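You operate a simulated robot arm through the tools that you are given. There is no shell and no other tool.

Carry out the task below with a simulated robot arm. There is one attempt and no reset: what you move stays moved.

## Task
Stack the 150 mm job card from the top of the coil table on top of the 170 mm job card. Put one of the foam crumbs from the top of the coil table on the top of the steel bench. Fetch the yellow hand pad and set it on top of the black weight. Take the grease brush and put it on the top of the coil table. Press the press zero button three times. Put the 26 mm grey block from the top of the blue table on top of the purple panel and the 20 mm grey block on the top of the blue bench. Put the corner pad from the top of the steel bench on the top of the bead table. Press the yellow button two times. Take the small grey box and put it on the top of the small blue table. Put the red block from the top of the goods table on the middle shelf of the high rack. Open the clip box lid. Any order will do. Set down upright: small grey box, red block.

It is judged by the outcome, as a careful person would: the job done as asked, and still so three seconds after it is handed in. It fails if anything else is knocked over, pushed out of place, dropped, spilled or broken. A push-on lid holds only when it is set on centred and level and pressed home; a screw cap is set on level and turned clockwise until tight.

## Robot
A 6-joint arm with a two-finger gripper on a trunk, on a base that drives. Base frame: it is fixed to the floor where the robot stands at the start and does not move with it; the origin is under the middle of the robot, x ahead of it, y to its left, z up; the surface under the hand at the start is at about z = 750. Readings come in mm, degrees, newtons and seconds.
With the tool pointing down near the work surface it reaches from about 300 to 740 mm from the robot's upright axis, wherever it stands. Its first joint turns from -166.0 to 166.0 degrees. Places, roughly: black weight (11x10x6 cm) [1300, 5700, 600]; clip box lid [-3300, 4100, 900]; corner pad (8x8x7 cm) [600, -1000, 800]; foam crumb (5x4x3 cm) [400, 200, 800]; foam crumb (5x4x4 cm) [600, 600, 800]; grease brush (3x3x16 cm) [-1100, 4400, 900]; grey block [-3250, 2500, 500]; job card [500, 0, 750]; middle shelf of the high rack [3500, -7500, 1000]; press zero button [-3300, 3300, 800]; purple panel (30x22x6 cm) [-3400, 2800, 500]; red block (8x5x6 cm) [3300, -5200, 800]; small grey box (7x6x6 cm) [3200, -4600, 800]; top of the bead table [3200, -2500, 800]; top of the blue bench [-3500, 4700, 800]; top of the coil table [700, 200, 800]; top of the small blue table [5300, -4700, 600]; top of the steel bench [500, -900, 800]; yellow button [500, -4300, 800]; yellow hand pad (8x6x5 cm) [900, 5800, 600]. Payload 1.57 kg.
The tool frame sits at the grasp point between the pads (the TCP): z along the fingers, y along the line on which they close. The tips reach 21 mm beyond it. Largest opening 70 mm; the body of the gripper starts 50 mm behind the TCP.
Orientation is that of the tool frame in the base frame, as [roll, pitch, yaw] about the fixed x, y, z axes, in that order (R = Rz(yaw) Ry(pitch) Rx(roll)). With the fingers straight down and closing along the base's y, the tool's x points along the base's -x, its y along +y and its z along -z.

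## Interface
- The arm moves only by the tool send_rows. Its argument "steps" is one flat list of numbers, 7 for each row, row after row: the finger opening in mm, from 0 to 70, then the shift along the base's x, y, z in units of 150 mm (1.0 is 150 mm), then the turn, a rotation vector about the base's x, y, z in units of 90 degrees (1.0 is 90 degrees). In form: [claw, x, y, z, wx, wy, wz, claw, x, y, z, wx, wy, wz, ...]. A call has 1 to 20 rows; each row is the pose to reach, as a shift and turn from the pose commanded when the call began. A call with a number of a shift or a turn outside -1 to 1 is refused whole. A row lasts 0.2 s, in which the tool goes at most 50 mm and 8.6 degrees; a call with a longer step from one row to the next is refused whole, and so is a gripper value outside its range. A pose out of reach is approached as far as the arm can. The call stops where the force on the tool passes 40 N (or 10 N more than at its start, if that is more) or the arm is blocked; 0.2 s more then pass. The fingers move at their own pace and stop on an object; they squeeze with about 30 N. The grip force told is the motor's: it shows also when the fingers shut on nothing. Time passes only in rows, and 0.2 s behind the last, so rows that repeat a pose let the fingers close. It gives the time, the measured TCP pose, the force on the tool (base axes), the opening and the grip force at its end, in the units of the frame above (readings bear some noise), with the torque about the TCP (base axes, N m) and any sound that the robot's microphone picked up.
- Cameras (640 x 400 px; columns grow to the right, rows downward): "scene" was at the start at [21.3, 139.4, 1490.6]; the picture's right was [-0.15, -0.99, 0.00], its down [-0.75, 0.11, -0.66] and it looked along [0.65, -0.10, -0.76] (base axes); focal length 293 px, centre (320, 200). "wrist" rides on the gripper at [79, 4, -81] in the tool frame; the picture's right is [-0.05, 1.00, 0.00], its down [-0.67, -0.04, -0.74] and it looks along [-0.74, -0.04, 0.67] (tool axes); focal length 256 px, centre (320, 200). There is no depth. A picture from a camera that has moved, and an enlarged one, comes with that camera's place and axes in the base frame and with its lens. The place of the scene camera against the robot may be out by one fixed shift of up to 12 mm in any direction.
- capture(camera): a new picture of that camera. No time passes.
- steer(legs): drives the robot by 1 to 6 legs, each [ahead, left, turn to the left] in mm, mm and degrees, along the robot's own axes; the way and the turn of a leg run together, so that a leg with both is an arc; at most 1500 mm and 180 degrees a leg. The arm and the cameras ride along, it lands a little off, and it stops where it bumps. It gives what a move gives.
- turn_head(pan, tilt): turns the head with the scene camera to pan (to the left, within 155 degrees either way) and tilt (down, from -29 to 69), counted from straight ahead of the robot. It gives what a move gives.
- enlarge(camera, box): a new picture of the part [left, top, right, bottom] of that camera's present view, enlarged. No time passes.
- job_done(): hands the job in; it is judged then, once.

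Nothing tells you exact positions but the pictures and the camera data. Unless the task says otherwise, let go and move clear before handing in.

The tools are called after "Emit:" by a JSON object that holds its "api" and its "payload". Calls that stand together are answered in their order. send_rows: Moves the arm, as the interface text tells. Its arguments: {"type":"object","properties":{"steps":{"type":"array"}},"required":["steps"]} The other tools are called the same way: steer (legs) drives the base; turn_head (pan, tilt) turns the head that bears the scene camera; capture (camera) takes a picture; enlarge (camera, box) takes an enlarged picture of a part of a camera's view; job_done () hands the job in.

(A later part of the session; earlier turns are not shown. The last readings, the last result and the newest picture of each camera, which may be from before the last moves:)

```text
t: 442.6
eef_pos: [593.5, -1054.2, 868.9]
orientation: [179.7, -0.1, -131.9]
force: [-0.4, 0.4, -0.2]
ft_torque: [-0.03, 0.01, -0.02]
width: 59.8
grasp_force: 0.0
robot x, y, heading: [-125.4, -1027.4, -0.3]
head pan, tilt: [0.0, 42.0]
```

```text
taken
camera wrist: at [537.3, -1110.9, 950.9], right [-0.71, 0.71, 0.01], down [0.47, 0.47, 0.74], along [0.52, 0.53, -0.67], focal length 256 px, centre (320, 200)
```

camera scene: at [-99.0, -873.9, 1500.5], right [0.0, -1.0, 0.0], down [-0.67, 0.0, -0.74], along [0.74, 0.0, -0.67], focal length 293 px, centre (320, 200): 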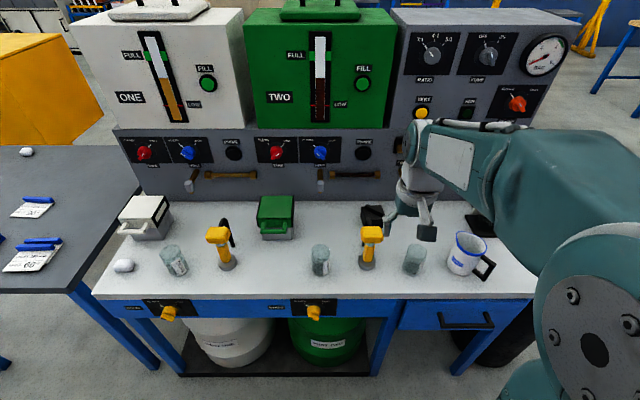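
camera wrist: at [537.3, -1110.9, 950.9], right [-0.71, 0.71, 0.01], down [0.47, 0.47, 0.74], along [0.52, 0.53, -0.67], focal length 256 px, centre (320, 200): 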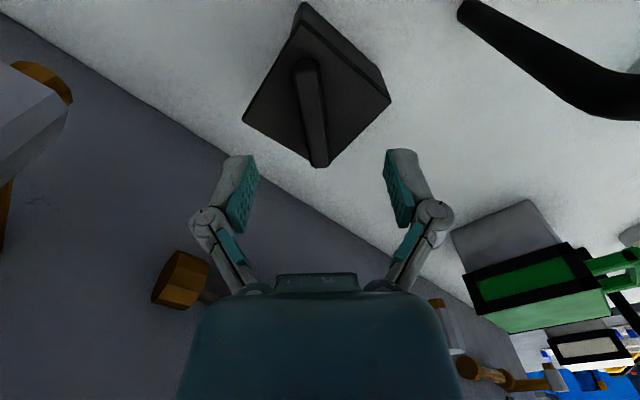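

Emit:
{"api": "send_rows", "payload": {"steps": [60, -0.005, -0.047, -0.1, 0, 0, 0.05, 60, -0.005, -0.047, -0.2, 0, 0, 0.05, 60, -0.005, -0.047, -0.25, 0, 0, 0.05, 60, -0.005, -0.047, -0.25, 0, 0, 0.05]}}

Emit:
{"api": "capture", "payload": {"camera": "wrist"}}

```text
t: 443.6
eef_pos: [592.8, -1061.3, 832.4]
orientation: [179.7, -0.1, -127.5]
force: [-1.1, -0.4, 0.5]
ft_torque: [0.01, 0.01, 0.01]
width: 59.9
grasp_force: 0.1
robot x, y, heading: [-130.5, -1027.2, -0.2]
head pan, tilt: [0.0, 42.0]
```

```text
taken
camera wrist: at [540.8, -1121.7, 914.0], right [-0.76, 0.65, 0.01], down [0.44, 0.51, 0.74], along [0.48, 0.57, -0.67], focal length 256 px, centre (320, 200)
```

wrist: 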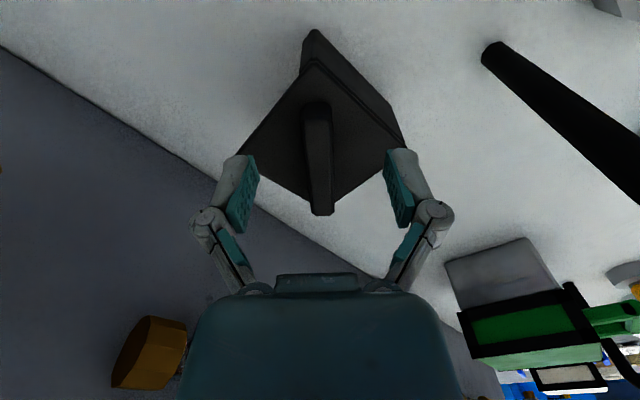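

Emit:
{"api": "send_rows", "payload": {"steps": [60, 0, 0, -0.02, 0, 0, 0, 50, 0, 0, -0.04, 0, 0, 0, 50, 0, 0, -0.06, 0, 0, 0, 50, 0, 0, -0.075, 0, 0, 0, 50, 0, 0, -0.075, 0, 0, 0]}}

Emit:
{"api": "capture", "payload": {"camera": "wrist"}}

```text
t: 444.8
eef_pos: [592.6, -1061.4, 821.3]
orientation: [179.7, -0.1, -127.5]
force: [-0.6, -0.1, 0.6]
ft_torque: [-0.02, 0.01, 0.01]
width: 50.1
grasp_force: 0.0
robot x, y, heading: [-127.4, -1024.4, -0.4]
head pan, tilt: [0.0, 42.0]
```

```text
taken
camera wrist: at [540.3, -1121.7, 903.1], right [-0.76, 0.65, 0.01], down [0.44, 0.51, 0.74], along [0.48, 0.57, -0.67], focal length 256 px, centre (320, 200)
```

wrist: 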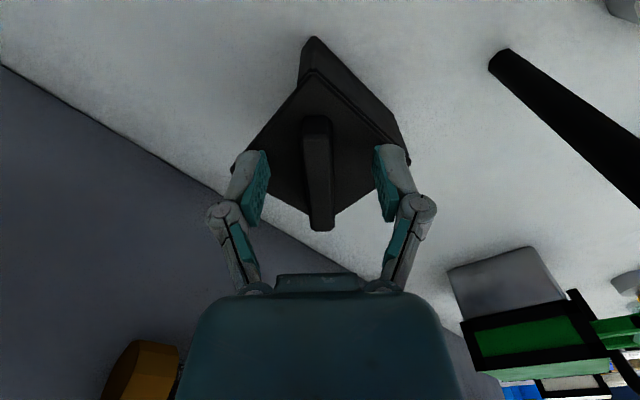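

Emit:
{"api": "send_rows", "payload": {"steps": [45, 0, 0, -0.02, 0, 0, 0, 45, 0, 0, -0.04, 0, 0, 0, 45, 0, 0, -0.06, 0, 0, 0, 45, 0, 0, -0.075, 0, 0, 0, 45, 0, 0, -0.075, 0, 0, 0]}}

Emit:
{"api": "capture", "payload": {"camera": "wrist"}}

```text
t: 445.7
eef_pos: [595.7, -1061.9, 821.2]
orientation: [-179.6, 0.5, -127.6]
force: [-1.1, -0.1, 26.0]
ft_torque: [-0.02, 0.25, 0.09]
width: 13.3
grasp_force: 30.1
robot x, y, heading: [-129.7, -1025.1, -0.2]
head pan, tilt: [0.0, 42.0]
stopped in row 4: the force on the tool passed its limit at 48 N (the readings are from after the stop); the commanded pose is now the measured one
```

```text
taken
camera wrist: at [542.8, -1121.6, 902.7], right [-0.76, 0.65, -0.01], down [0.43, 0.51, 0.75], along [0.49, 0.57, -0.66], focal length 256 px, centre (320, 200)
```

wrist: 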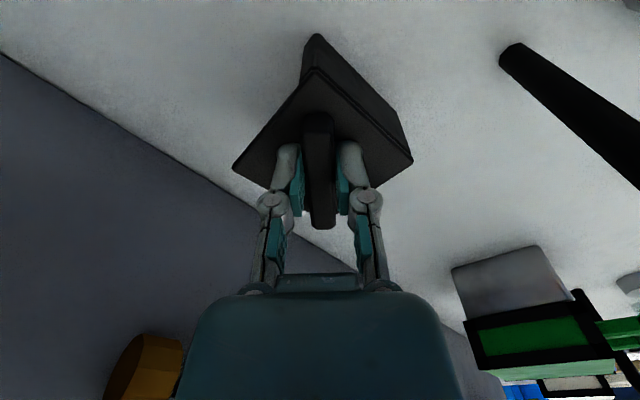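

Emit:
{"api": "send_rows", "payload": {"steps": [5, 0, 0, 0, 0, 0, 0, 5, 0, 0, 0.03, 0, 0, 0, 5, 0, 0, 0.15, 0, 0, 0, 5, 0, 0, 0.35, 0, 0, 0, 5, 0, 0, 0.6, 0, 0, 0, 5, 0, 0, 0.9, 0, 0, 0]}}

Emit:
{"api": "capture", "payload": {"camera": "wrist"}}

Emit:
{"api": "enlarge", "payload": {"camera": "scene", "box": [290, 130, 490, 290]}}

```text
t: 447.1
eef_pos: [596.2, -1059.3, 953.0]
orientation: [179.9, 0.2, -127.5]
force: [0.5, 0.2, -1.1]
ft_torque: [-0.02, -0.02, 0.01]
width: 13.2
grasp_force: 30.4
robot x, y, heading: [-128.9, -1024.0, -0.2]
head pan, tilt: [0.0, 42.0]
```

```text
taken
camera wrist: at [543.2, -1120.9, 1032.7], right [-0.76, 0.65, 0.0], down [0.43, 0.51, 0.75], along [0.48, 0.57, -0.67], focal length 256 px, centre (320, 200)
```

wrist: 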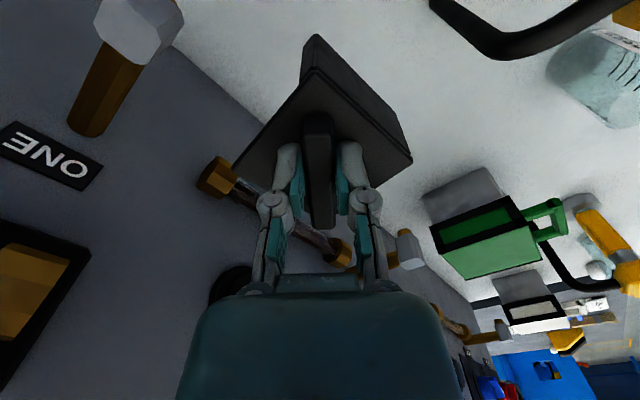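

```text
2.50 times, centred on (390, 210) of scene
camera zoom: at [-96.9, -874.2, 1500.5], right [0.0, -1.0, 0.0], down [-0.67, 0.0, -0.74], along [0.74, 0.0, -0.67], focal length 732 px, centre (145, 175)
```

zoom: 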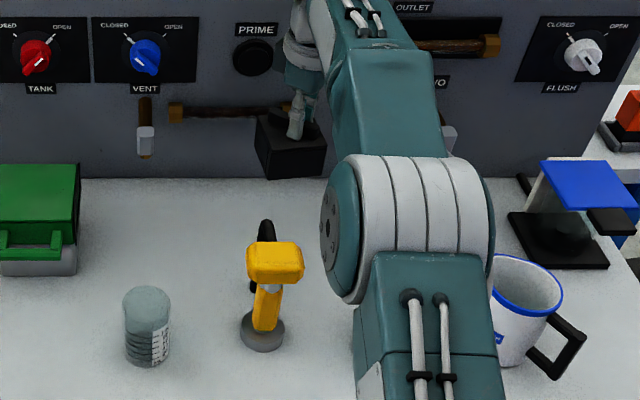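

Emit:
{"api": "send_rows", "payload": {"steps": [5, -0.2, 0, 0.1, 0, 0, 0, 5, -0.4, 0, 0.3, 0, 0, 0, 5, -0.6, 0, 0.55, 0, 0, 0, 5, -0.8, 0.05, 0.75, 0, 0, 0, 5, -1, 0.1, 0.9, 0, 0, 0]}}

Emit:
{"api": "send_rows", "payload": {"steps": [5, -0.25, 0.05, 0, 0, 0, -0.08, 5, -0.5, 0.1, 0, 0, 0, -0.16, 5, -0.75, 0.13, 0, 0, 0, -0.24, 5, -1, 0.13, 0, 0, 0, -0.32, 5, -1, 0.13, 0, 0, 0, -0.4, 5, -1, 0.13, 0, 0, 0, -0.48, 5, -1, 0.13, 0, 0, 0, -0.56, 5, -1, 0.13, 0, 0, 0, -0.583]}}

Emit:
{"api": "capture", "payload": {"camera": "wrist"}}

Emit:
{"api": "turn_head", "payload": {"pan": -70, "tilt": 20}}

Emit:
{"api": "capture", "payload": {"camera": "scene"}}

```text
t: 448.3
eef_pos: [443.3, -1045.8, 1086.7]
orientation: [180.0, 0.2, -127.3]
force: [0.1, 0.5, -1.2]
ft_torque: [-0.03, 0.04, 0.01]
width: 13.1
grasp_force: 30.2
robot x, y, heading: [-125.5, -1025.6, -0.2]
head pan, tilt: [0.0, 42.0]
```

```text
t: 450.1
eef_pos: [295.6, -1026.2, 1087.0]
orientation: [-179.9, 0.2, -180.0]
force: [-0.1, 0.4, -1.2]
ft_torque: [-0.01, -0.02, 0.01]
width: 13.0
grasp_force: 30.1
robot x, y, heading: [-123.5, -1027.6, -0.1]
head pan, tilt: [0.0, 42.0]
```

```text
taken
camera wrist: at [214.9, -1022.3, 1168.4], right [0.05, 1.0, 0.0], down [0.66, -0.03, 0.75], along [0.75, -0.04, -0.66], focal length 256 px, centre (320, 200)
```

wrist: 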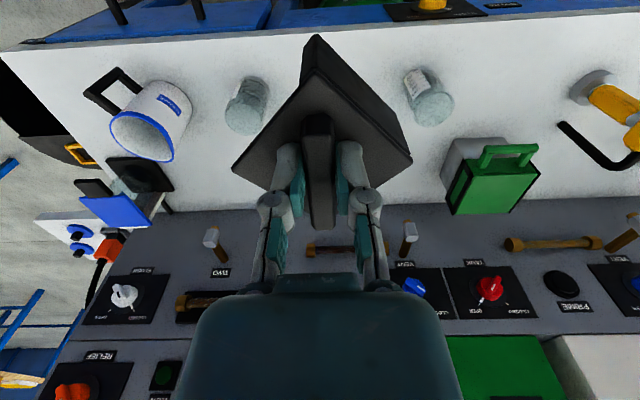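

```text
t: 451.5
eef_pos: [295.6, -1026.0, 1087.0]
orientation: [-179.9, 0.2, -180.0]
force: [0.6, 0.8, -1.3]
ft_torque: [-0.03, 0.0, 0.01]
width: 13.4
grasp_force: 29.5
robot x, y, heading: [-124.0, -1024.3, -0.3]
head pan, tilt: [-70.0, 20.0]
```

```text
taken
camera scene: at [-150.7, -961.3, 1534.9], right [-0.94, -0.34, 0.0], down [-0.12, 0.32, -0.94], along [0.32, -0.88, -0.34], focal length 293 px, centre (320, 200)
```

scene: 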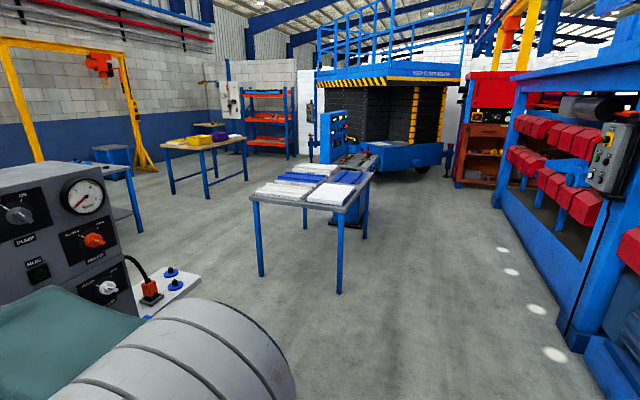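

The corner pad is held. The bead table is to the south-east; I drive south past the bench and look again.

Emit:
{"api": "steer", "payload": {"legs": [[-60, 0, 0], [0, -1180, 0]]}}

Emit:
{"api": "turn_head", "payload": {"pan": -15, "tilt": 18}}

Emit:
{"api": "capture", "payload": {"camera": "scene"}}

Emit:
{"api": "turn_head", "payload": {"pan": -70, "tilt": 20}}

Emit:
{"api": "capture", "payload": {"camera": "scene"}}

```text
t: 458.2
eef_pos: [232.1, -2220.7, 1086.4]
orientation: [-179.8, 0.2, -179.9]
force: [-0.7, 0.6, -1.2]
ft_torque: [-0.01, -0.01, 0.0]
width: 13.1
grasp_force: 30.3
robot x, y, heading: [-185.2, -2218.2, 0.0]
head pan, tilt: [-70.0, 20.0]
```

```text
t: 459.4
eef_pos: [232.1, -2221.3, 1087.2]
orientation: [-179.9, 0.2, -179.9]
force: [-0.5, 0.1, -0.9]
ft_torque: [-0.04, 0.0, 0.02]
width: 13.4
grasp_force: 29.7
robot x, y, heading: [-190.2, -2217.3, -0.2]
head pan, tilt: [-15.0, 18.0]
```

```text
taken
camera scene: at [-155.8, -2092.7, 1538.1], right [-0.26, -0.97, 0.0], down [-0.3, 0.08, -0.95], along [0.92, -0.25, -0.31], focal length 293 px, centre (320, 200)
```

scene: 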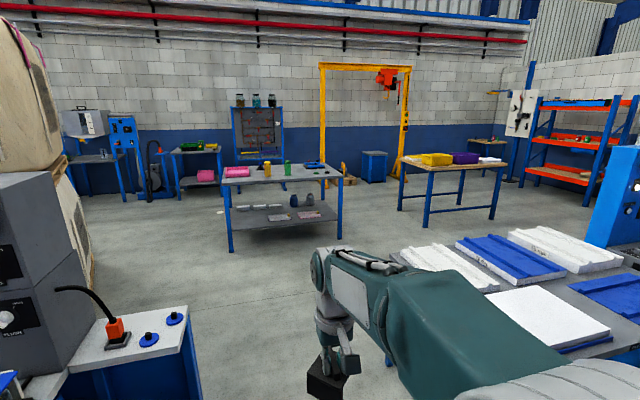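

```text
t: 460.6
eef_pos: [231.4, -2221.0, 1086.9]
orientation: [-180.0, 0.2, -179.9]
force: [0.0, 0.8, -0.8]
ft_torque: [0.0, 0.0, 0.0]
width: 13.1
grasp_force: 30.1
robot x, y, heading: [-186.3, -2215.7, -0.1]
head pan, tilt: [-70.0, 20.0]
```

```text
taken
camera scene: at [-214.2, -2156.0, 1535.0], right [-0.94, -0.34, 0.0], down [-0.12, 0.32, -0.94], along [0.32, -0.88, -0.34], focal length 293 px, centre (320, 200)
```

scene: 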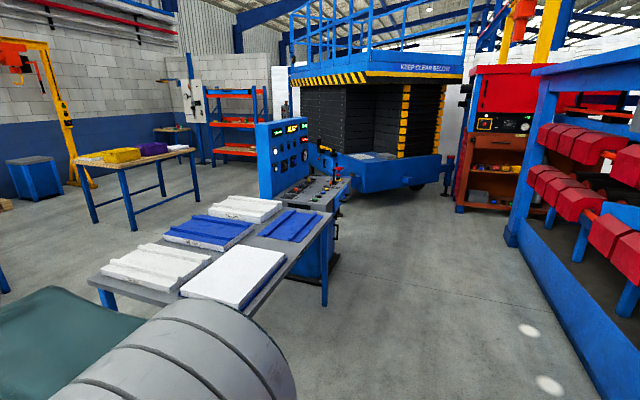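

Emit:
{"api": "steer", "payload": {"legs": [[0, -140, 0], [1400, 0, 0], [1240, 0, 0]]}}

Emit:
{"api": "turn_head", "payload": {"pan": 0, "tilt": 35}}

Emit:
{"api": "capture", "payload": {"camera": "scene"}}

Emit:
{"api": "capture", "payload": {"camera": "wrist"}}

```text
t: 474.4
eef_pos: [2868.8, -2290.7, 1086.7]
orientation: [-179.9, 0.2, -177.5]
force: [-0.1, -0.5, -0.8]
ft_torque: [-0.02, 0.0, 0.01]
width: 13.2
grasp_force: 29.7
robot x, y, heading: [2449.0, -2303.4, 2.1]
head pan, tilt: [-70.0, 20.0]
```

```text
t: 475.8
eef_pos: [2868.4, -2289.6, 1087.1]
orientation: [-179.9, 0.2, -177.6]
force: [-0.4, -0.3, -0.7]
ft_torque: [-0.02, 0.01, -0.01]
width: 13.1
grasp_force: 29.7
robot x, y, heading: [2447.3, -2308.9, 2.4]
head pan, tilt: [0.0, 35.0]
```

```text
taken
camera scene: at [2473.2, -2155.7, 1511.0], right [0.04, -1.0, 0.0], down [-0.57, -0.02, -0.82], along [0.82, 0.03, -0.57], focal length 293 px, centre (320, 200)
```

scene: 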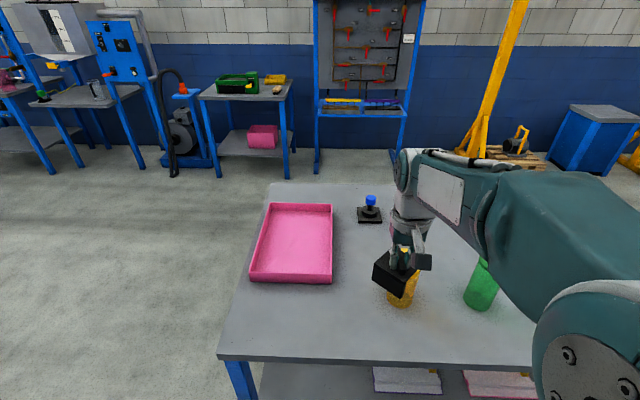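

```text
taken
camera wrist: at [2788.7, -2290.4, 1168.4], right [0.01, 1.0, 0.0], down [0.66, 0.0, 0.75], along [0.75, -0.01, -0.66], focal length 256 px, centre (320, 200)
```

wrist: 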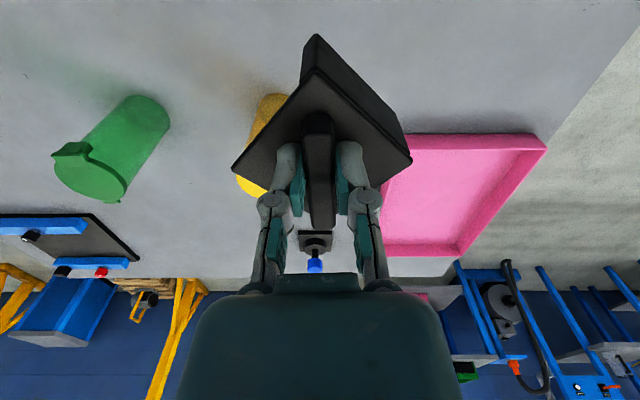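

Emit:
{"api": "send_rows", "payload": {"steps": [5, 0.14, 0.25, 0, 0, 0, 0, 5, 0.28, 0.5, 0, 0, 0, 0, 5, 0.42, 0.75, 0, 0, 0, 0, 5, 0.54, 1, 0, 0, 0, 0, 5, 0.54, 1, -0.3, 0, 0, 0, 5, 0.54, 1, -0.6, 0, 0, 0]}}

Emit:
{"api": "send_rows", "payload": {"steps": [5, 0, 0.2, -0.2, 0, 0, 0, 5, 0, 0.2, -0.4, 0, 0, 0, 5, 0, 0.2, -0.5, 0, 0, 0, 5, 0, 0.2, -0.5, 0, 0, 0]}}

Emit:
{"api": "capture", "payload": {"camera": "wrist"}}

Emit:
{"api": "capture", "payload": {"camera": "scene"}}

```text
t: 477.2
eef_pos: [2950.2, -2139.9, 996.9]
orientation: [-179.9, 0.3, -177.5]
force: [0.5, -0.1, 0.0]
ft_torque: [0.01, 0.02, -0.01]
width: 13.4
grasp_force: 30.3
robot x, y, heading: [2448.9, -2308.4, 2.2]
head pan, tilt: [0.0, 35.0]
```

```text
t: 478.2
eef_pos: [2950.2, -2111.3, 920.6]
orientation: [-179.9, 0.3, -177.4]
force: [-0.5, -0.6, 0.0]
ft_torque: [-0.03, 0.02, 0.04]
width: 13.3
grasp_force: 30.2
robot x, y, heading: [2445.6, -2310.1, 2.4]
head pan, tilt: [0.0, 35.0]
```

```text
taken
camera wrist: at [2870.0, -2111.4, 1002.6], right [0.01, 1.0, 0.0], down [0.66, 0.0, 0.75], along [0.75, -0.01, -0.66], focal length 256 px, centre (320, 200)
```

wrist: 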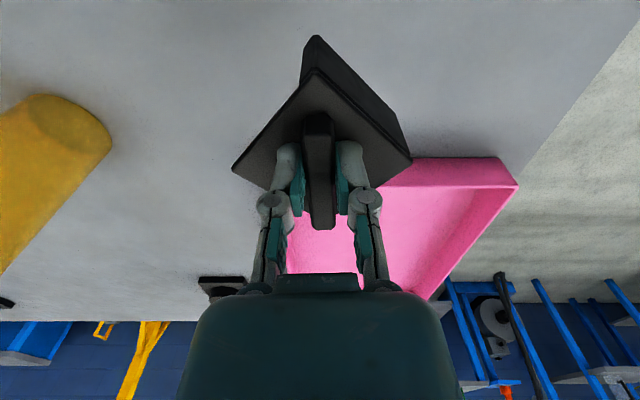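

```text
taken
camera scene: at [2473.9, -2154.7, 1510.9], right [0.04, -1.0, 0.0], down [-0.57, -0.02, -0.82], along [0.82, 0.03, -0.57], focal length 293 px, centre (320, 200)
```

scene: 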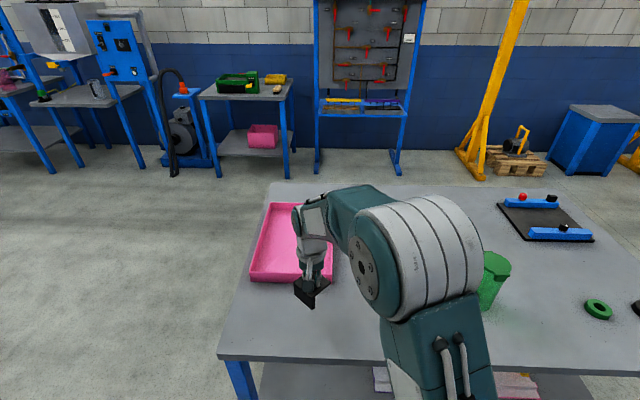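

Emit:
{"api": "send_rows", "payload": {"steps": [5, -0.1, 0, -0.1, 0, 0, 0, 5, -0.1, 0, -0.2, 0, 0, 0, 5, -0.1, 0, -0.25, 0, 0, 0, 5, -0.1, 0, -0.29, 0, 0, 0, 5, -0.1, 0, -0.32, 0, 0, 0, 5, -0.1, 0, -0.35, 0, 0, 0, 5, -0.1, 0, -0.38, 0, 0, 0, 5, -0.1, 0, -0.41, 0, 0, 0, 5, -0.1, 0, -0.44, 0, 0, 0, 5, -0.1, 0, -0.47, 0, 0, 0]}}

Emit:
{"api": "capture", "payload": {"camera": "wrist"}}

```text
t: 480.4
eef_pos: [2935.1, -2110.8, 851.3]
orientation: [-179.9, 0.3, -177.5]
force: [-2.2, -0.8, 8.4]
ft_torque: [0.0, 0.06, 0.02]
width: 13.1
grasp_force: 29.8
robot x, y, heading: [2443.7, -2308.6, 2.5]
head pan, tilt: [0.0, 35.0]
```

```text
taken
camera wrist: at [2854.7, -2110.2, 933.1], right [0.01, 1.0, 0.0], down [0.66, -0.01, 0.75], along [0.75, -0.01, -0.66], focal length 256 px, centre (320, 200)
```

wrist: 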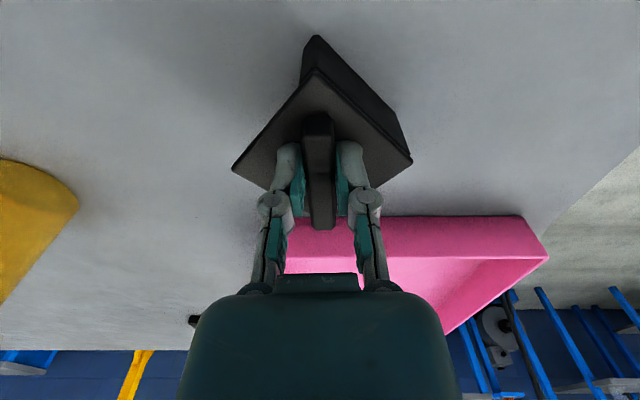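

Contact at 8 N (table top about z=780). I release and lift.

Emit:
{"api": "send_rows", "payload": {"steps": [14, 0, 0, 0, 0, 0, 0, 20, 0, 0, 0, 0, 0, 0, 32, 0, 0, 0, 0, 0, 0, 40, 0, 0, 0, 0, 0, 0, 40, 0, 0, 0.1, 0, 0, 0, 40, 0, 0, 0.35, 0, 0, 0, 40, 0, 0, 0.65, 0, 0, 0, 40, 0, 0, 0.95, 0, 0, 0]}}

Emit:
{"api": "capture", "payload": {"camera": "wrist"}}

Emit:
{"api": "send_rows", "payload": {"steps": [40, 0, -0.2, 0.2, 0, 0, 0, 40, -0.1, -0.45, 0.4, 0, 0, 0, 40, -0.2, -0.7, 0.5, 0, 0, 0, 40, -0.3, -0.95, 0.6, 0, 0, 0, 40, -0.4, -1, 0.6, 0, 0, 0]}}

Emit:
{"api": "capture", "payload": {"camera": "scene"}}

```text
t: 482.2
eef_pos: [2934.3, -2108.8, 996.0]
orientation: [-179.9, 0.2, -177.4]
force: [0.3, 0.3, -0.2]
ft_torque: [0.01, -0.04, 0.01]
width: 40.2
grasp_force: 0.2
robot x, y, heading: [2449.2, -2304.9, 2.2]
head pan, tilt: [0.0, 35.0]
```

```text
taken
camera wrist: at [2854.6, -2108.2, 1077.9], right [0.01, 1.0, 0.0], down [0.66, 0.0, 0.75], along [0.75, -0.01, -0.66], focal length 256 px, centre (320, 200)
```

wrist: 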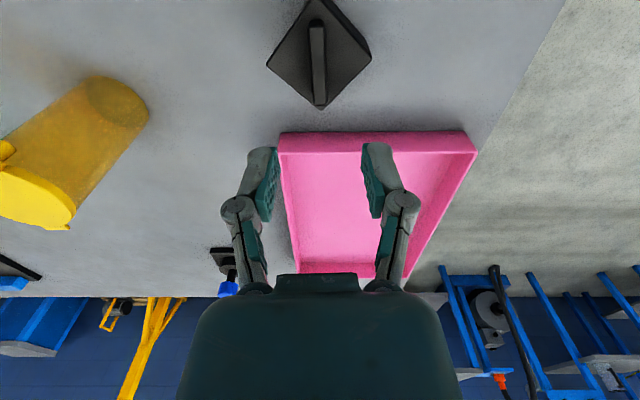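

```text
refused: row 2 steps farther than a row can; nothing moved
```

```text
taken
camera scene: at [2473.7, -2154.8, 1510.9], right [0.04, -1.0, 0.0], down [-0.57, -0.02, -0.82], along [0.82, 0.03, -0.57], focal length 293 px, centre (320, 200)
```

scene: 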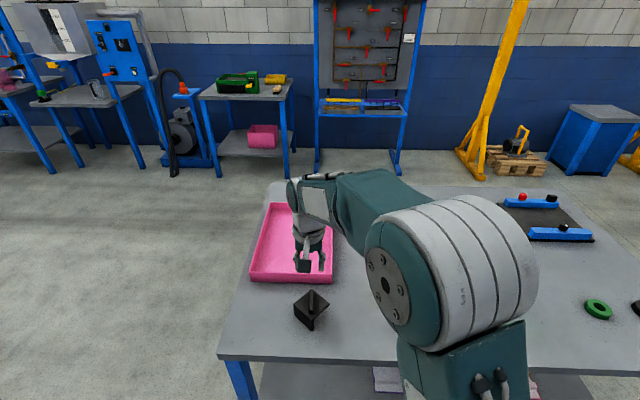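

Emit:
{"api": "send_rows", "payload": {"steps": [40, 0, -0.2, 0.1, 0, 0, 0, 40, -0.1, -0.4, 0.2, 0, 0, 0, 40, -0.2, -0.6, 0.3, 0, 0, 0, 40, -0.3, -0.8, 0.4, 0, 0, 0, 40, -0.4, -1, 0.5, 0, 0, 0]}}

Emit:
{"api": "turn_head", "payload": {"pan": -70, "tilt": 18}}

Emit:
{"api": "capture", "payload": {"camera": "scene"}}

Emit:
{"api": "turn_head", "payload": {"pan": -115, "tilt": 18}}

Emit:
{"api": "capture", "payload": {"camera": "scene"}}

```text
t: 483.4
eef_pos: [2873.4, -2260.6, 1068.7]
orientation: [-179.8, 0.2, -177.4]
force: [-0.3, 1.0, 0.0]
ft_torque: [0.02, 0.0, 0.0]
width: 39.8
grasp_force: 0.1
robot x, y, heading: [2443.8, -2309.3, 2.3]
head pan, tilt: [0.0, 35.0]
```

```text
t: 484.8
eef_pos: [2875.9, -2259.9, 1069.7]
orientation: [-180.0, 0.3, -177.5]
force: [0.0, -0.5, 0.1]
ft_torque: [0.0, 0.01, 0.01]
width: 40.1
grasp_force: 0.1
robot x, y, heading: [2449.6, -2312.5, 2.5]
head pan, tilt: [-70.0, 18.0]
```

```text
taken
camera scene: at [2420.7, -2245.3, 1538.2], right [-0.92, -0.38, 0.0], down [-0.12, 0.29, -0.95], along [0.36, -0.88, -0.31], focal length 293 px, centre (320, 200)
```

scene: 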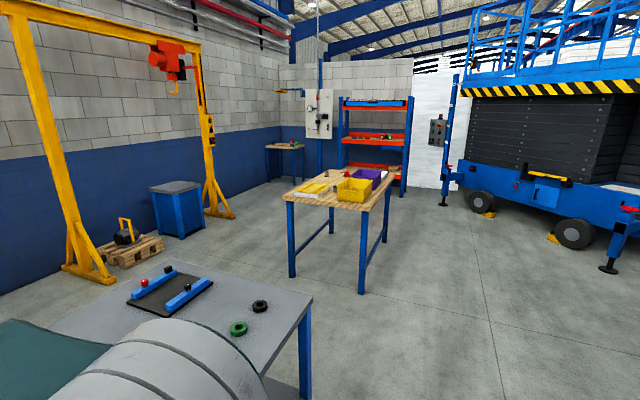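

```text
t: 486.0
eef_pos: [2874.0, -2259.2, 1069.1]
orientation: [-179.9, 0.2, -177.5]
force: [0.1, -0.2, 0.2]
ft_torque: [0.0, 0.04, 0.01]
width: 40.1
grasp_force: 0.1
robot x, y, heading: [2449.4, -2307.9, 2.5]
head pan, tilt: [-115.0, 18.0]
```

```text
taken
camera scene: at [2349.3, -2245.2, 1538.3], right [-0.92, 0.38, 0.0], down [0.12, 0.28, -0.95], along [-0.37, -0.88, -0.31], focal length 293 px, centre (320, 200)
```

scene: 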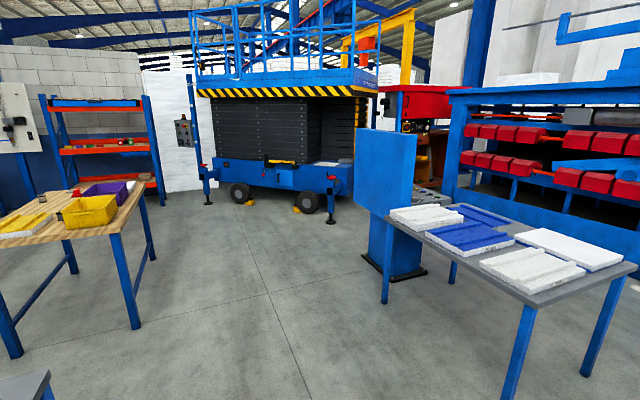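

The bead table job is done. The goods table (wooden) is at x 2900–3600, y -4350…-5550; I strafe south to its west side to find the small grey box and red block.

Emit:
{"api": "steer", "payload": {"legs": [[-50, 0, -2.4], [0, -1100, 0], [0, -1150, 0]]}}

Emit:
{"api": "turn_head", "payload": {"pan": -10, "tilt": 35}}

Emit:
{"api": "capture", "payload": {"camera": "scene"}}

Emit:
{"api": "capture", "payload": {"camera": "wrist"}}

```text
t: 497.6
eef_pos: [2787.6, -4530.9, 1068.6]
orientation: [-179.8, 0.2, 179.1]
force: [0.1, 0.2, 0.2]
ft_torque: [-0.02, -0.02, -0.05]
width: 40.0
grasp_force: 0.1
robot x, y, heading: [2360.1, -4552.5, -1.0]
head pan, tilt: [-115.0, 18.0]
```

```text
t: 499.4
eef_pos: [2788.0, -4532.4, 1069.1]
orientation: [-179.9, 0.2, 179.1]
force: [-0.6, 0.5, -0.1]
ft_torque: [0.01, 0.02, -0.03]
width: 40.0
grasp_force: 0.0
robot x, y, heading: [2357.8, -4557.1, -1.3]
head pan, tilt: [-10.0, 35.0]
```

```text
taken
camera scene: at [2391.7, -4418.8, 1511.0], right [-0.19, -0.98, 0.0], down [-0.56, 0.11, -0.82], along [0.8, -0.16, -0.57], focal length 293 px, centre (320, 200)
```

scene: 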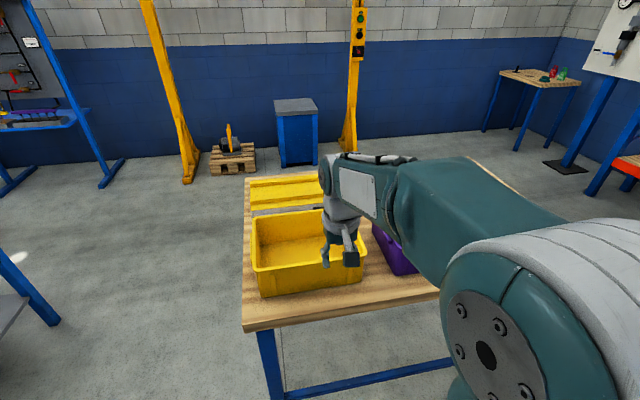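

```text
taken
camera wrist: at [2707.4, -4526.9, 1150.6], right [0.07, 1.0, 0.0], down [0.66, -0.04, 0.75], along [0.75, -0.05, -0.66], focal length 256 px, centre (320, 200)
```

wrist: 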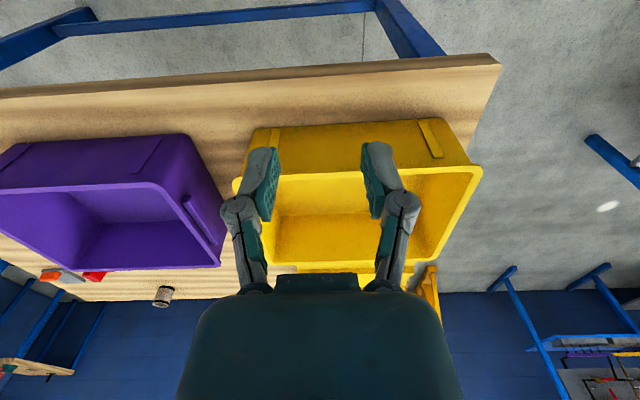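

Emit:
{"api": "enlarge", "payload": {"camera": "scene", "box": [230, 150, 440, 310]}}

Emit:
{"api": "enlarge", "payload": {"camera": "wrist", "box": [0, 230, 240, 330]}}

Emit:
{"api": "turn_head", "payload": {"pan": -35, "tilt": 35}}

Emit:
{"api": "capture", "payload": {"camera": "scene"}}

```text
2.50 times, centred on (335, 230) of scene
camera zoom: at [2391.7, -4418.8, 1511.0], right [-0.19, -0.98, 0.0], down [-0.56, 0.11, -0.82], along [0.8, -0.16, -0.57], focal length 732 px, centre (282, 125)
```

zoom: 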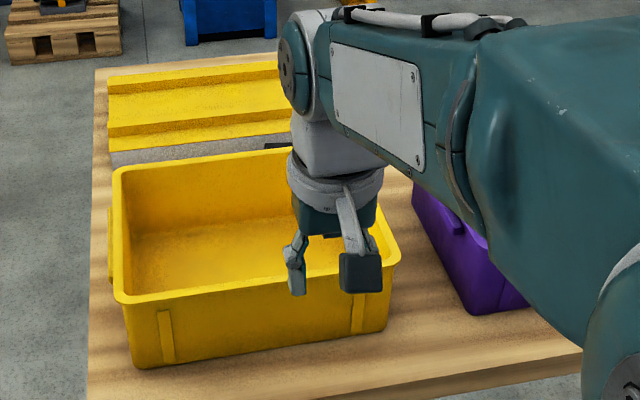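

```text
2.67 times, centred on (120, 280) of wrist
camera zoom: at [2707.4, -4526.9, 1150.6], right [0.07, 1.0, 0.0], down [0.66, -0.04, 0.75], along [0.75, -0.05, -0.66], focal length 683 px, centre (853, -13)
```

zoom: 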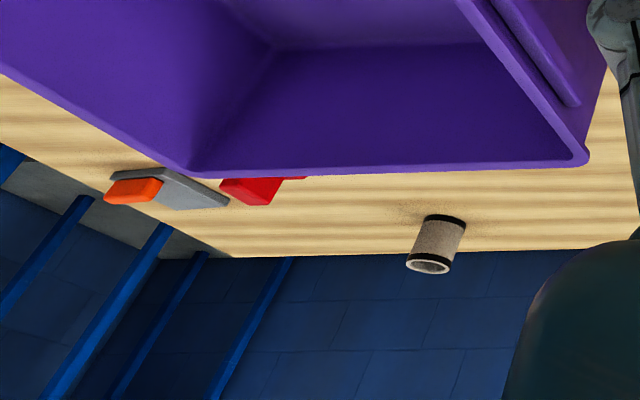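

```text
t: 500.3
eef_pos: [2787.3, -4533.1, 1069.4]
orientation: [-179.9, 0.3, 179.1]
force: [-0.6, 0.1, 0.2]
ft_torque: [-0.03, -0.02, 0.0]
width: 39.6
grasp_force: 0.0
robot x, y, heading: [2357.9, -4555.5, -0.9]
head pan, tilt: [-35.0, 35.0]
```

```text
taken
camera scene: at [2376.5, -4453.8, 1511.0], right [-0.59, -0.81, 0.0], down [-0.46, 0.34, -0.82], along [0.66, -0.48, -0.57], focal length 293 px, centre (320, 200)
```

scene: 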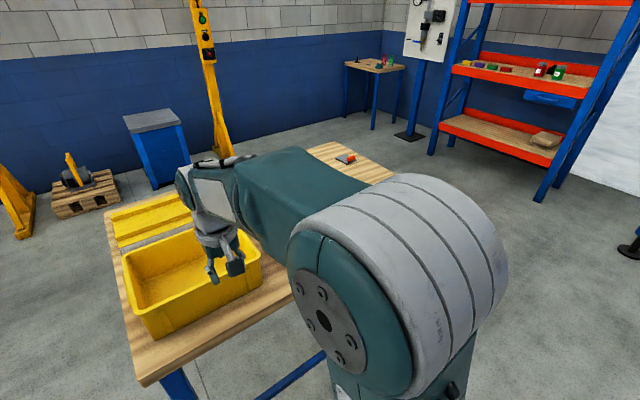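

Emit:
{"api": "send_rows", "payload": {"steps": [40, 0, 0.25, 0, 0, 0, 0, 40, 0, 0.5, 0, 0, 0, 0, 40, 0, 0.75, 0, 0, 0, 0, 40, 0, 1, 0, 0, 0, 0]}}

Emit:
{"api": "turn_head", "payload": {"pan": -15, "tilt": 38}}

Emit:
{"api": "capture", "payload": {"camera": "scene"}}

Emit:
{"api": "capture", "payload": {"camera": "wrist"}}

```text
t: 501.3
eef_pos: [2788.6, -4382.4, 1070.6]
orientation: [-180.0, 0.4, 179.1]
force: [0.0, -0.4, -0.1]
ft_torque: [-0.03, 0.01, -0.01]
width: 40.2
grasp_force: 0.1
robot x, y, heading: [2361.3, -4553.9, -0.9]
head pan, tilt: [-35.0, 35.0]
```

```text
t: 502.1
eef_pos: [2789.0, -4382.6, 1069.9]
orientation: [-179.8, 0.3, 179.0]
force: [0.4, 0.6, -0.1]
ft_torque: [-0.01, 0.0, 0.0]
width: 40.1
grasp_force: 0.0
robot x, y, heading: [2361.7, -4553.6, -1.1]
head pan, tilt: [-15.0, 38.0]
```

```text
taken
camera scene: at [2388.3, -4425.3, 1506.4], right [-0.28, -0.96, 0.0], down [-0.59, 0.17, -0.79], along [0.76, -0.22, -0.62], focal length 293 px, centre (320, 200)
```

scene: 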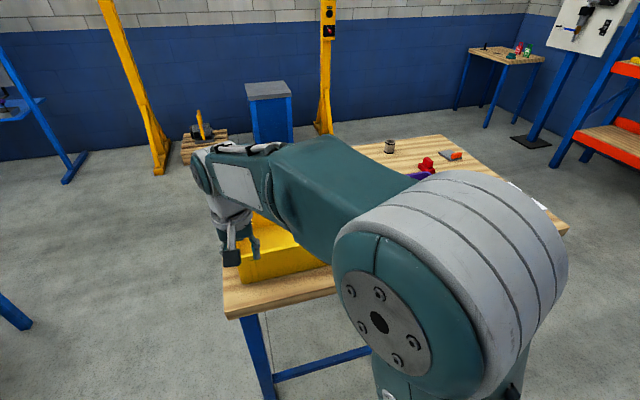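

```text
taken
camera wrist: at [2709.3, -4377.8, 1151.3], right [0.07, 1.0, 0.0], down [0.66, -0.04, 0.75], along [0.75, -0.05, -0.66], focal length 256 px, centre (320, 200)
```

wrist: 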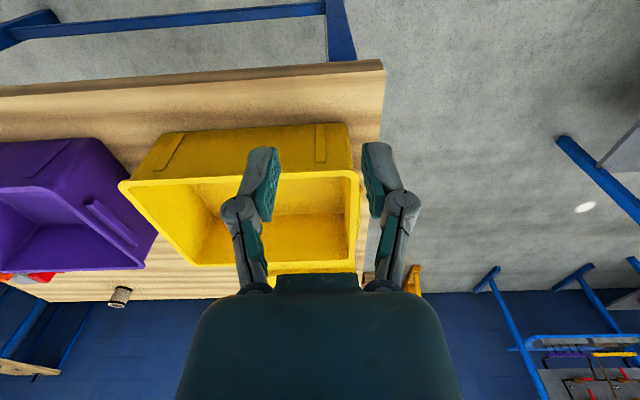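

Emit:
{"api": "send_rows", "payload": {"steps": [40, -0.2, 0.2, 0, 0, 0, 0.05, 40, -0.4, 0.4, 0, 0, 0, 0.1, 40, -0.6, 0.6, 0, 0, 0, 0.18, 40, -0.8, 0.8, 0, 0, 0, 0.26, 40, -1, 1, 0, 0, 0, 0.34]}}

Emit:
{"api": "send_rows", "payload": {"steps": [40, -0.25, 0.1, 0, 0, 0, 0.05, 40, -0.5, 0.2, 0, 0, 0, 0.1, 40, -0.75, 0.3, 0, 0, 0, 0.18, 40, -1, 0.4, 0, 0, 0, 0.26]}}

Emit:
{"api": "capture", "payload": {"camera": "scene"}}

```text
t: 503.3
eef_pos: [2637.4, -4231.7, 1070.7]
orientation: [-179.9, 0.1, -150.2]
force: [-0.6, 0.4, 0.1]
ft_torque: [-0.02, 0.03, 0.01]
width: 40.0
grasp_force: 0.2
robot x, y, heading: [2358.8, -4551.7, -1.1]
head pan, tilt: [-15.0, 38.0]
```

```text
t: 504.3
eef_pos: [2486.7, -4174.2, 1069.4]
orientation: [-179.9, 0.2, -126.8]
force: [0.2, 0.3, 0.5]
ft_torque: [0.0, -0.04, -0.04]
width: 39.9
grasp_force: 0.0
robot x, y, heading: [2359.7, -4555.4, -1.4]
head pan, tilt: [-15.0, 38.0]
```

```text
taken
camera scene: at [2387.3, -4423.9, 1506.3], right [-0.28, -0.96, 0.0], down [-0.59, 0.17, -0.79], along [0.76, -0.22, -0.62], focal length 293 px, centre (320, 200)
```

scene: 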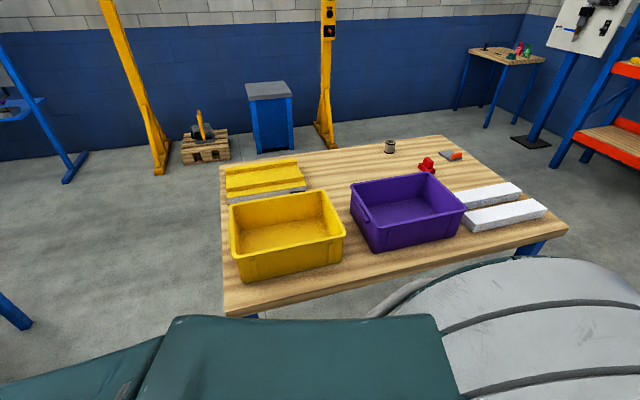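

Emit:
{"api": "enlarge", "payload": {"camera": "scene", "box": [210, 150, 370, 270]}}

Emit:
{"api": "enlarge", "payload": {"camera": "scene", "box": [340, 120, 500, 240]}}

```text
3.33 times, centred on (290, 210) of scene
camera zoom: at [2387.3, -4423.9, 1506.3], right [-0.28, -0.96, 0.0], down [-0.59, 0.17, -0.79], along [0.76, -0.22, -0.62], focal length 977 px, centre (420, 167)
```

zoom: 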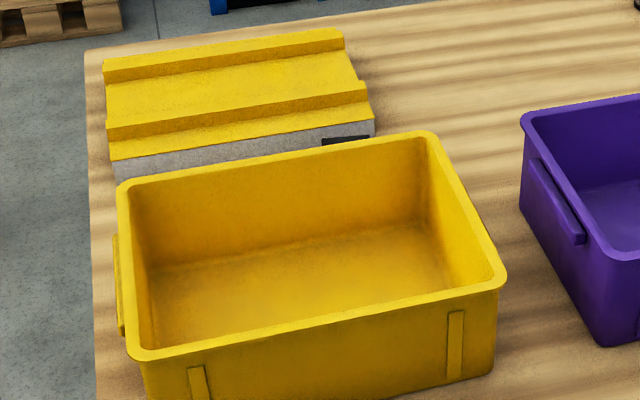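

```text
3.33 times, centred on (420, 180) of scene
camera zoom: at [2387.3, -4423.9, 1506.3], right [-0.28, -0.96, 0.0], down [-0.59, 0.17, -0.79], along [0.76, -0.22, -0.62], focal length 977 px, centre (-13, 267)
```

zoom: 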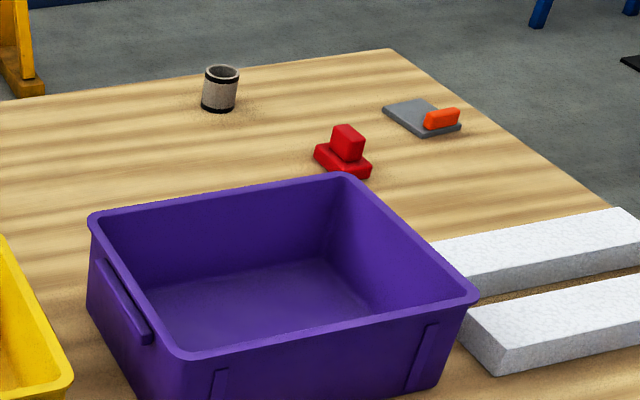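

The small grey box is probably hidden right behind the yellow bin. I recentre the arm and go to the table's north side for a clear view from there.

Emit:
{"api": "send_rows", "payload": {"steps": [40, 0.25, -0.1, 0, 0, 0, -0.05, 40, 0.5, -0.2, 0, 0, 0, -0.1, 40, 0.75, -0.3, 0, 0, 0, -0.18, 40, 1, -0.4, 0, 0, 0, -0.26]}}

Emit:
{"api": "send_rows", "payload": {"steps": [40, 0.2, -0.25, 0, 0, 0, -0.07, 40, 0.4, -0.5, 0, 0, 0, -0.14, 40, 0.6, -0.75, 0, 0, 0, -0.21, 40, 0.8, -1, 0, 0, 0, -0.28, 40, 0.9, -1, 0, 0, 0, -0.34]}}

Emit:
{"api": "send_rows", "payload": {"steps": [40, 0, -0.3, 0, 0, 0, 0, 40, 0, -0.6, 0, 0, 0, 0, 40, 0, -0.9, 0, 0, 0, 0, 40, 0, -1, 0, 0, 0, 0]}}

Emit:
{"api": "steer", "payload": {"legs": [[0, 640, 0], [0, 0, -89], [0, 820, 0]]}}

Emit:
{"api": "turn_head", "payload": {"pan": 0, "tilt": 42}}

Emit:
{"api": "capture", "payload": {"camera": "scene"}}

Emit:
{"api": "capture", "payload": {"camera": "wrist"}}

```text
t: 505.3
eef_pos: [2639.2, -4234.0, 1069.6]
orientation: [-179.9, 0.3, -150.3]
force: [-0.1, 0.4, -0.5]
ft_torque: [-0.01, 0.0, 0.0]
width: 40.2
grasp_force: 0.0
robot x, y, heading: [2359.1, -4550.1, -1.2]
head pan, tilt: [-15.0, 38.0]
```

```text
t: 506.5
eef_pos: [2772.7, -4384.1, 1067.7]
orientation: [-179.8, 0.2, 179.1]
force: [0.1, 0.2, -0.3]
ft_torque: [0.01, 0.02, -0.02]
width: 39.8
grasp_force: 0.0
robot x, y, heading: [2357.4, -4551.2, -1.4]
head pan, tilt: [-15.0, 38.0]
```

```text
t: 507.5
eef_pos: [2771.8, -4532.9, 1067.2]
orientation: [-179.9, 0.2, 179.2]
force: [1.2, -0.4, -0.3]
ft_torque: [-0.04, 0.0, 0.0]
width: 40.0
grasp_force: 0.1
robot x, y, heading: [2359.9, -4553.9, -1.1]
head pan, tilt: [-15.0, 38.0]
```

```text
t: 518.9
eef_pos: [3206.7, -4335.3, 1067.1]
orientation: [179.9, 0.3, 88.5]
force: [-0.6, 0.8, 0.3]
ft_torque: [0.01, -0.02, -0.01]
width: 39.9
grasp_force: 0.0
robot x, y, heading: [3191.7, -3921.3, -92.0]
head pan, tilt: [-15.0, 38.0]
```

```text
t: 519.6
eef_pos: [3207.2, -4336.5, 1067.8]
orientation: [-180.0, 0.4, 88.5]
force: [0.1, 0.1, -0.2]
ft_torque: [-0.02, -0.01, -0.02]
width: 39.9
grasp_force: 0.1
robot x, y, heading: [3190.9, -3918.7, -91.9]
head pan, tilt: [0.0, 42.0]
```

```text
taken
camera scene: at [3347.2, -3956.2, 1500.5], right [-1.0, 0.03, 0.0], down [0.02, 0.67, -0.74], along [-0.02, -0.74, -0.67], focal length 293 px, centre (320, 200)
```

scene: 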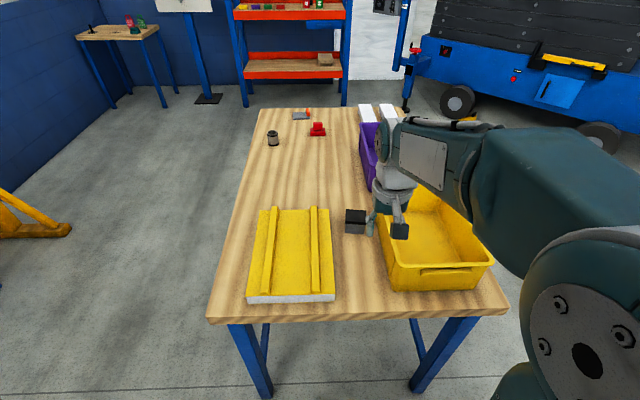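

```text
taken
camera wrist: at [3213.4, -4256.6, 1149.3], right [1.0, -0.08, 0.0], down [-0.05, -0.66, 0.75], along [-0.06, -0.75, -0.66], focal length 256 px, centre (320, 200)
```

wrist: 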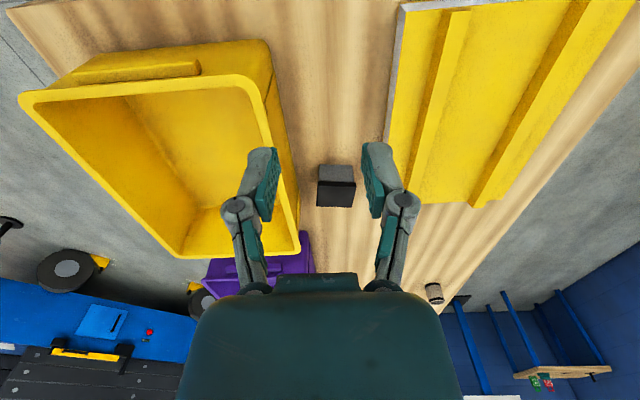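

The small grey box (black top) sits between the yellow bin and the yellow panel at about (3216,-4575). I look closer and move above it.

Emit:
{"api": "enlarge", "payload": {"camera": "scene", "box": [320, 190, 400, 250]}}

Emit:
{"api": "send_rows", "payload": {"steps": [60, 0.03, -0.3, 0, 0, 0, 0, 66, 0.06, -0.6, 0, 0, 0, 0, 66, 0.07, -0.9, 0, 0, 0, 0, 66, 0.07, -1, -0.1, 0, 0, 0, 66, 0.07, -1, -0.3, 0, 0, 0]}}

Emit:
{"api": "send_rows", "payload": {"steps": [66, 0, -0.3, -0.1, 0, 0, 0, 66, 0, -0.55, -0.2, 0, 0, 0, 66, 0, -0.55, -0.2, 0, 0, 0]}}

Emit:
{"api": "capture", "payload": {"camera": "wrist"}}

```text
6.67 times, centred on (360, 220) of scene
camera zoom: at [3347.2, -3956.2, 1500.5], right [-1.0, 0.03, 0.0], down [0.02, 0.67, -0.74], along [-0.02, -0.74, -0.67], focal length 1953 px, centre (53, 67)
```

zoom: 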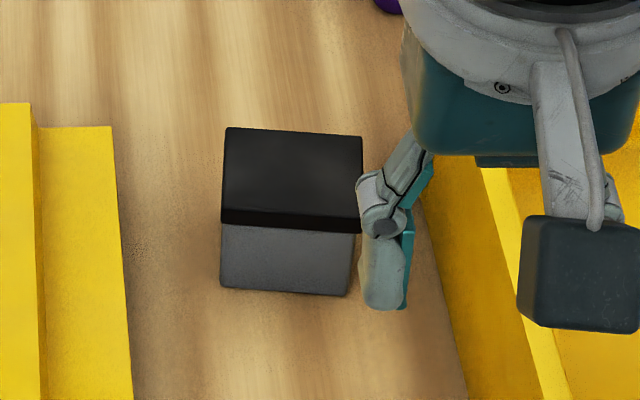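

```text
t: 520.9
eef_pos: [3219.3, -4485.8, 1021.8]
orientation: [-180.0, 0.2, 88.4]
force: [-0.5, 0.6, -0.1]
ft_torque: [-0.01, -0.01, 0.01]
width: 65.9
grasp_force: 0.1
robot x, y, heading: [3189.6, -3923.5, -92.0]
head pan, tilt: [0.0, 42.0]
```

```text
t: 521.6
eef_pos: [3217.3, -4568.8, 991.5]
orientation: [-179.9, 0.3, 88.4]
force: [-0.4, 0.1, -0.3]
ft_torque: [-0.01, 0.01, -0.01]
width: 65.9
grasp_force: 0.0
robot x, y, heading: [3189.1, -3926.7, -91.8]
head pan, tilt: [0.0, 42.0]
```

```text
taken
camera wrist: at [3225.1, -4490.0, 1072.9], right [1.0, -0.08, 0.0], down [-0.05, -0.66, 0.75], along [-0.06, -0.75, -0.66], focal length 256 px, centre (320, 200)
```

wrist: 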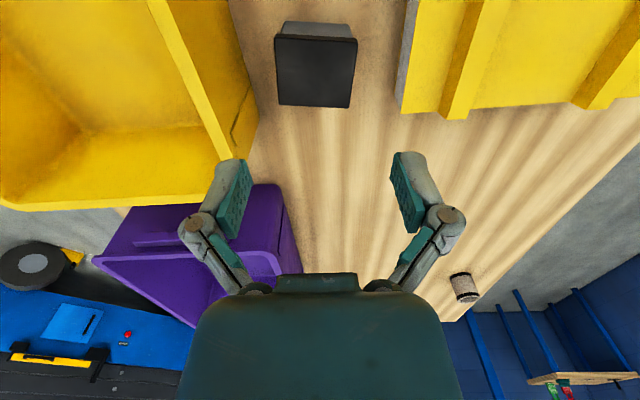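

Emit:
{"api": "send_rows", "payload": {"steps": [66, 0, -0.02, 0, 0, 0, -0.09, 66, 0, -0.04, 0, 0, 0, -0.18, 66, 0, -0.06, 0, 0, 0, -0.27, 66, 0, -0.08, 0, 0, 0, -0.36, 66, -0.01, -0.1, 0, 0, 0, -0.45, 66, -0.02, -0.1, 0, 0, 0, -0.54, 66, -0.03, -0.1, 0, 0, 0, -0.63, 66, -0.03, -0.1, -0.1, 0, 0, -0.72, 66, -0.03, -0.1, -0.2, 0, 0, -0.81, 66, -0.03, -0.1, -0.3, 0, 0, -0.9, 66, -0.03, -0.1, -0.4, 0, 0, -0.982, 66, -0.03, -0.1, -0.4, 0, 0, -0.982]}}

Emit:
{"api": "capture", "payload": {"camera": "wrist"}}

Emit:
{"api": "enlarge", "payload": {"camera": "scene", "box": [300, 150, 420, 260]}}

```text
t: 524.2
eef_pos: [3213.1, -4583.6, 931.7]
orientation: [-179.9, 0.4, -0.1]
force: [0.0, 1.2, 0.6]
ft_torque: [-0.03, 0.02, -0.03]
width: 65.9
grasp_force: 0.0
robot x, y, heading: [3190.5, -3927.1, -92.0]
head pan, tilt: [0.0, 42.0]
```

```text
taken
camera wrist: at [3292.8, -4588.1, 1013.9], right [-0.05, -1.0, 0.0], down [-0.66, 0.03, 0.75], along [-0.75, 0.04, -0.66], focal length 256 px, centre (320, 200)
```

wrist: 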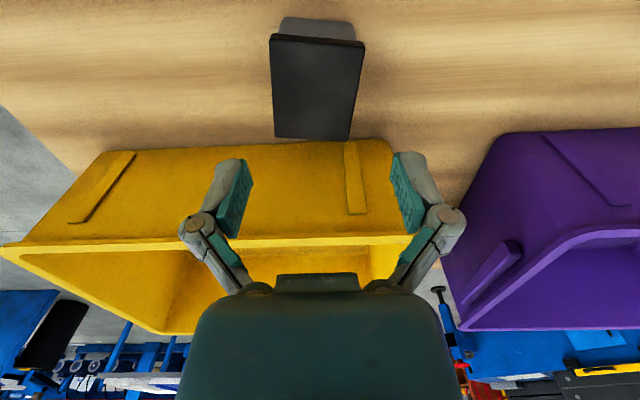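

```text
3.64 times, centred on (360, 205) of scene
camera zoom: at [3348.0, -3957.6, 1500.5], right [-1.0, 0.03, 0.0], down [0.02, 0.67, -0.74], along [-0.02, -0.74, -0.67], focal length 1065 px, centre (174, 182)
```

zoom: 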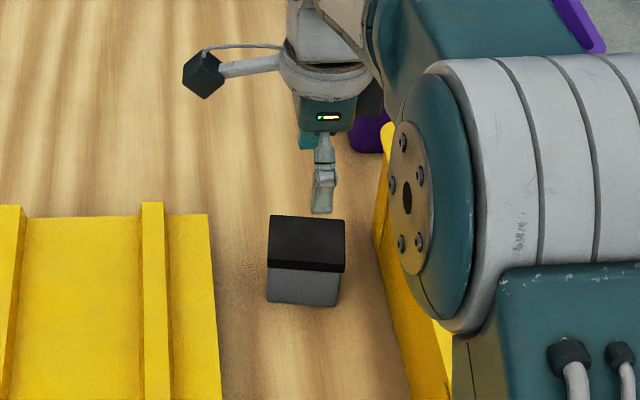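

Emit:
{"api": "send_rows", "payload": {"steps": [70, -0.02, 0.01, -0.1, 0, 0, -0.036, 70, -0.047, 0.02, -0.25, 0, 0, -0.072, 70, -0.047, 0.02, -0.4, 0, 0, -0.072, 70, -0.047, 0.02, -0.4, 0, 0, -0.072]}}

Emit:
{"api": "capture", "payload": {"camera": "wrist"}}

```text
t: 525.2
eef_pos: [3206.8, -4581.5, 873.0]
orientation: [-180.0, 0.4, -6.6]
force: [-0.1, 0.3, 0.1]
ft_torque: [-0.01, 0.01, -0.02]
width: 70.0
grasp_force: 0.2
robot x, y, heading: [3191.9, -3923.1, -91.7]
head pan, tilt: [0.0, 42.0]
```

```text
taken
camera wrist: at [3285.0, -4594.2, 953.5], right [-0.17, -0.99, 0.0], down [-0.65, 0.11, 0.75], along [-0.74, 0.12, -0.66], focal length 256 px, centre (320, 200)
```

wrist: 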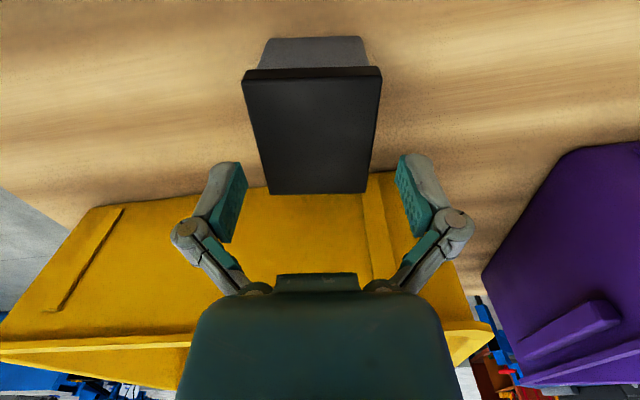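

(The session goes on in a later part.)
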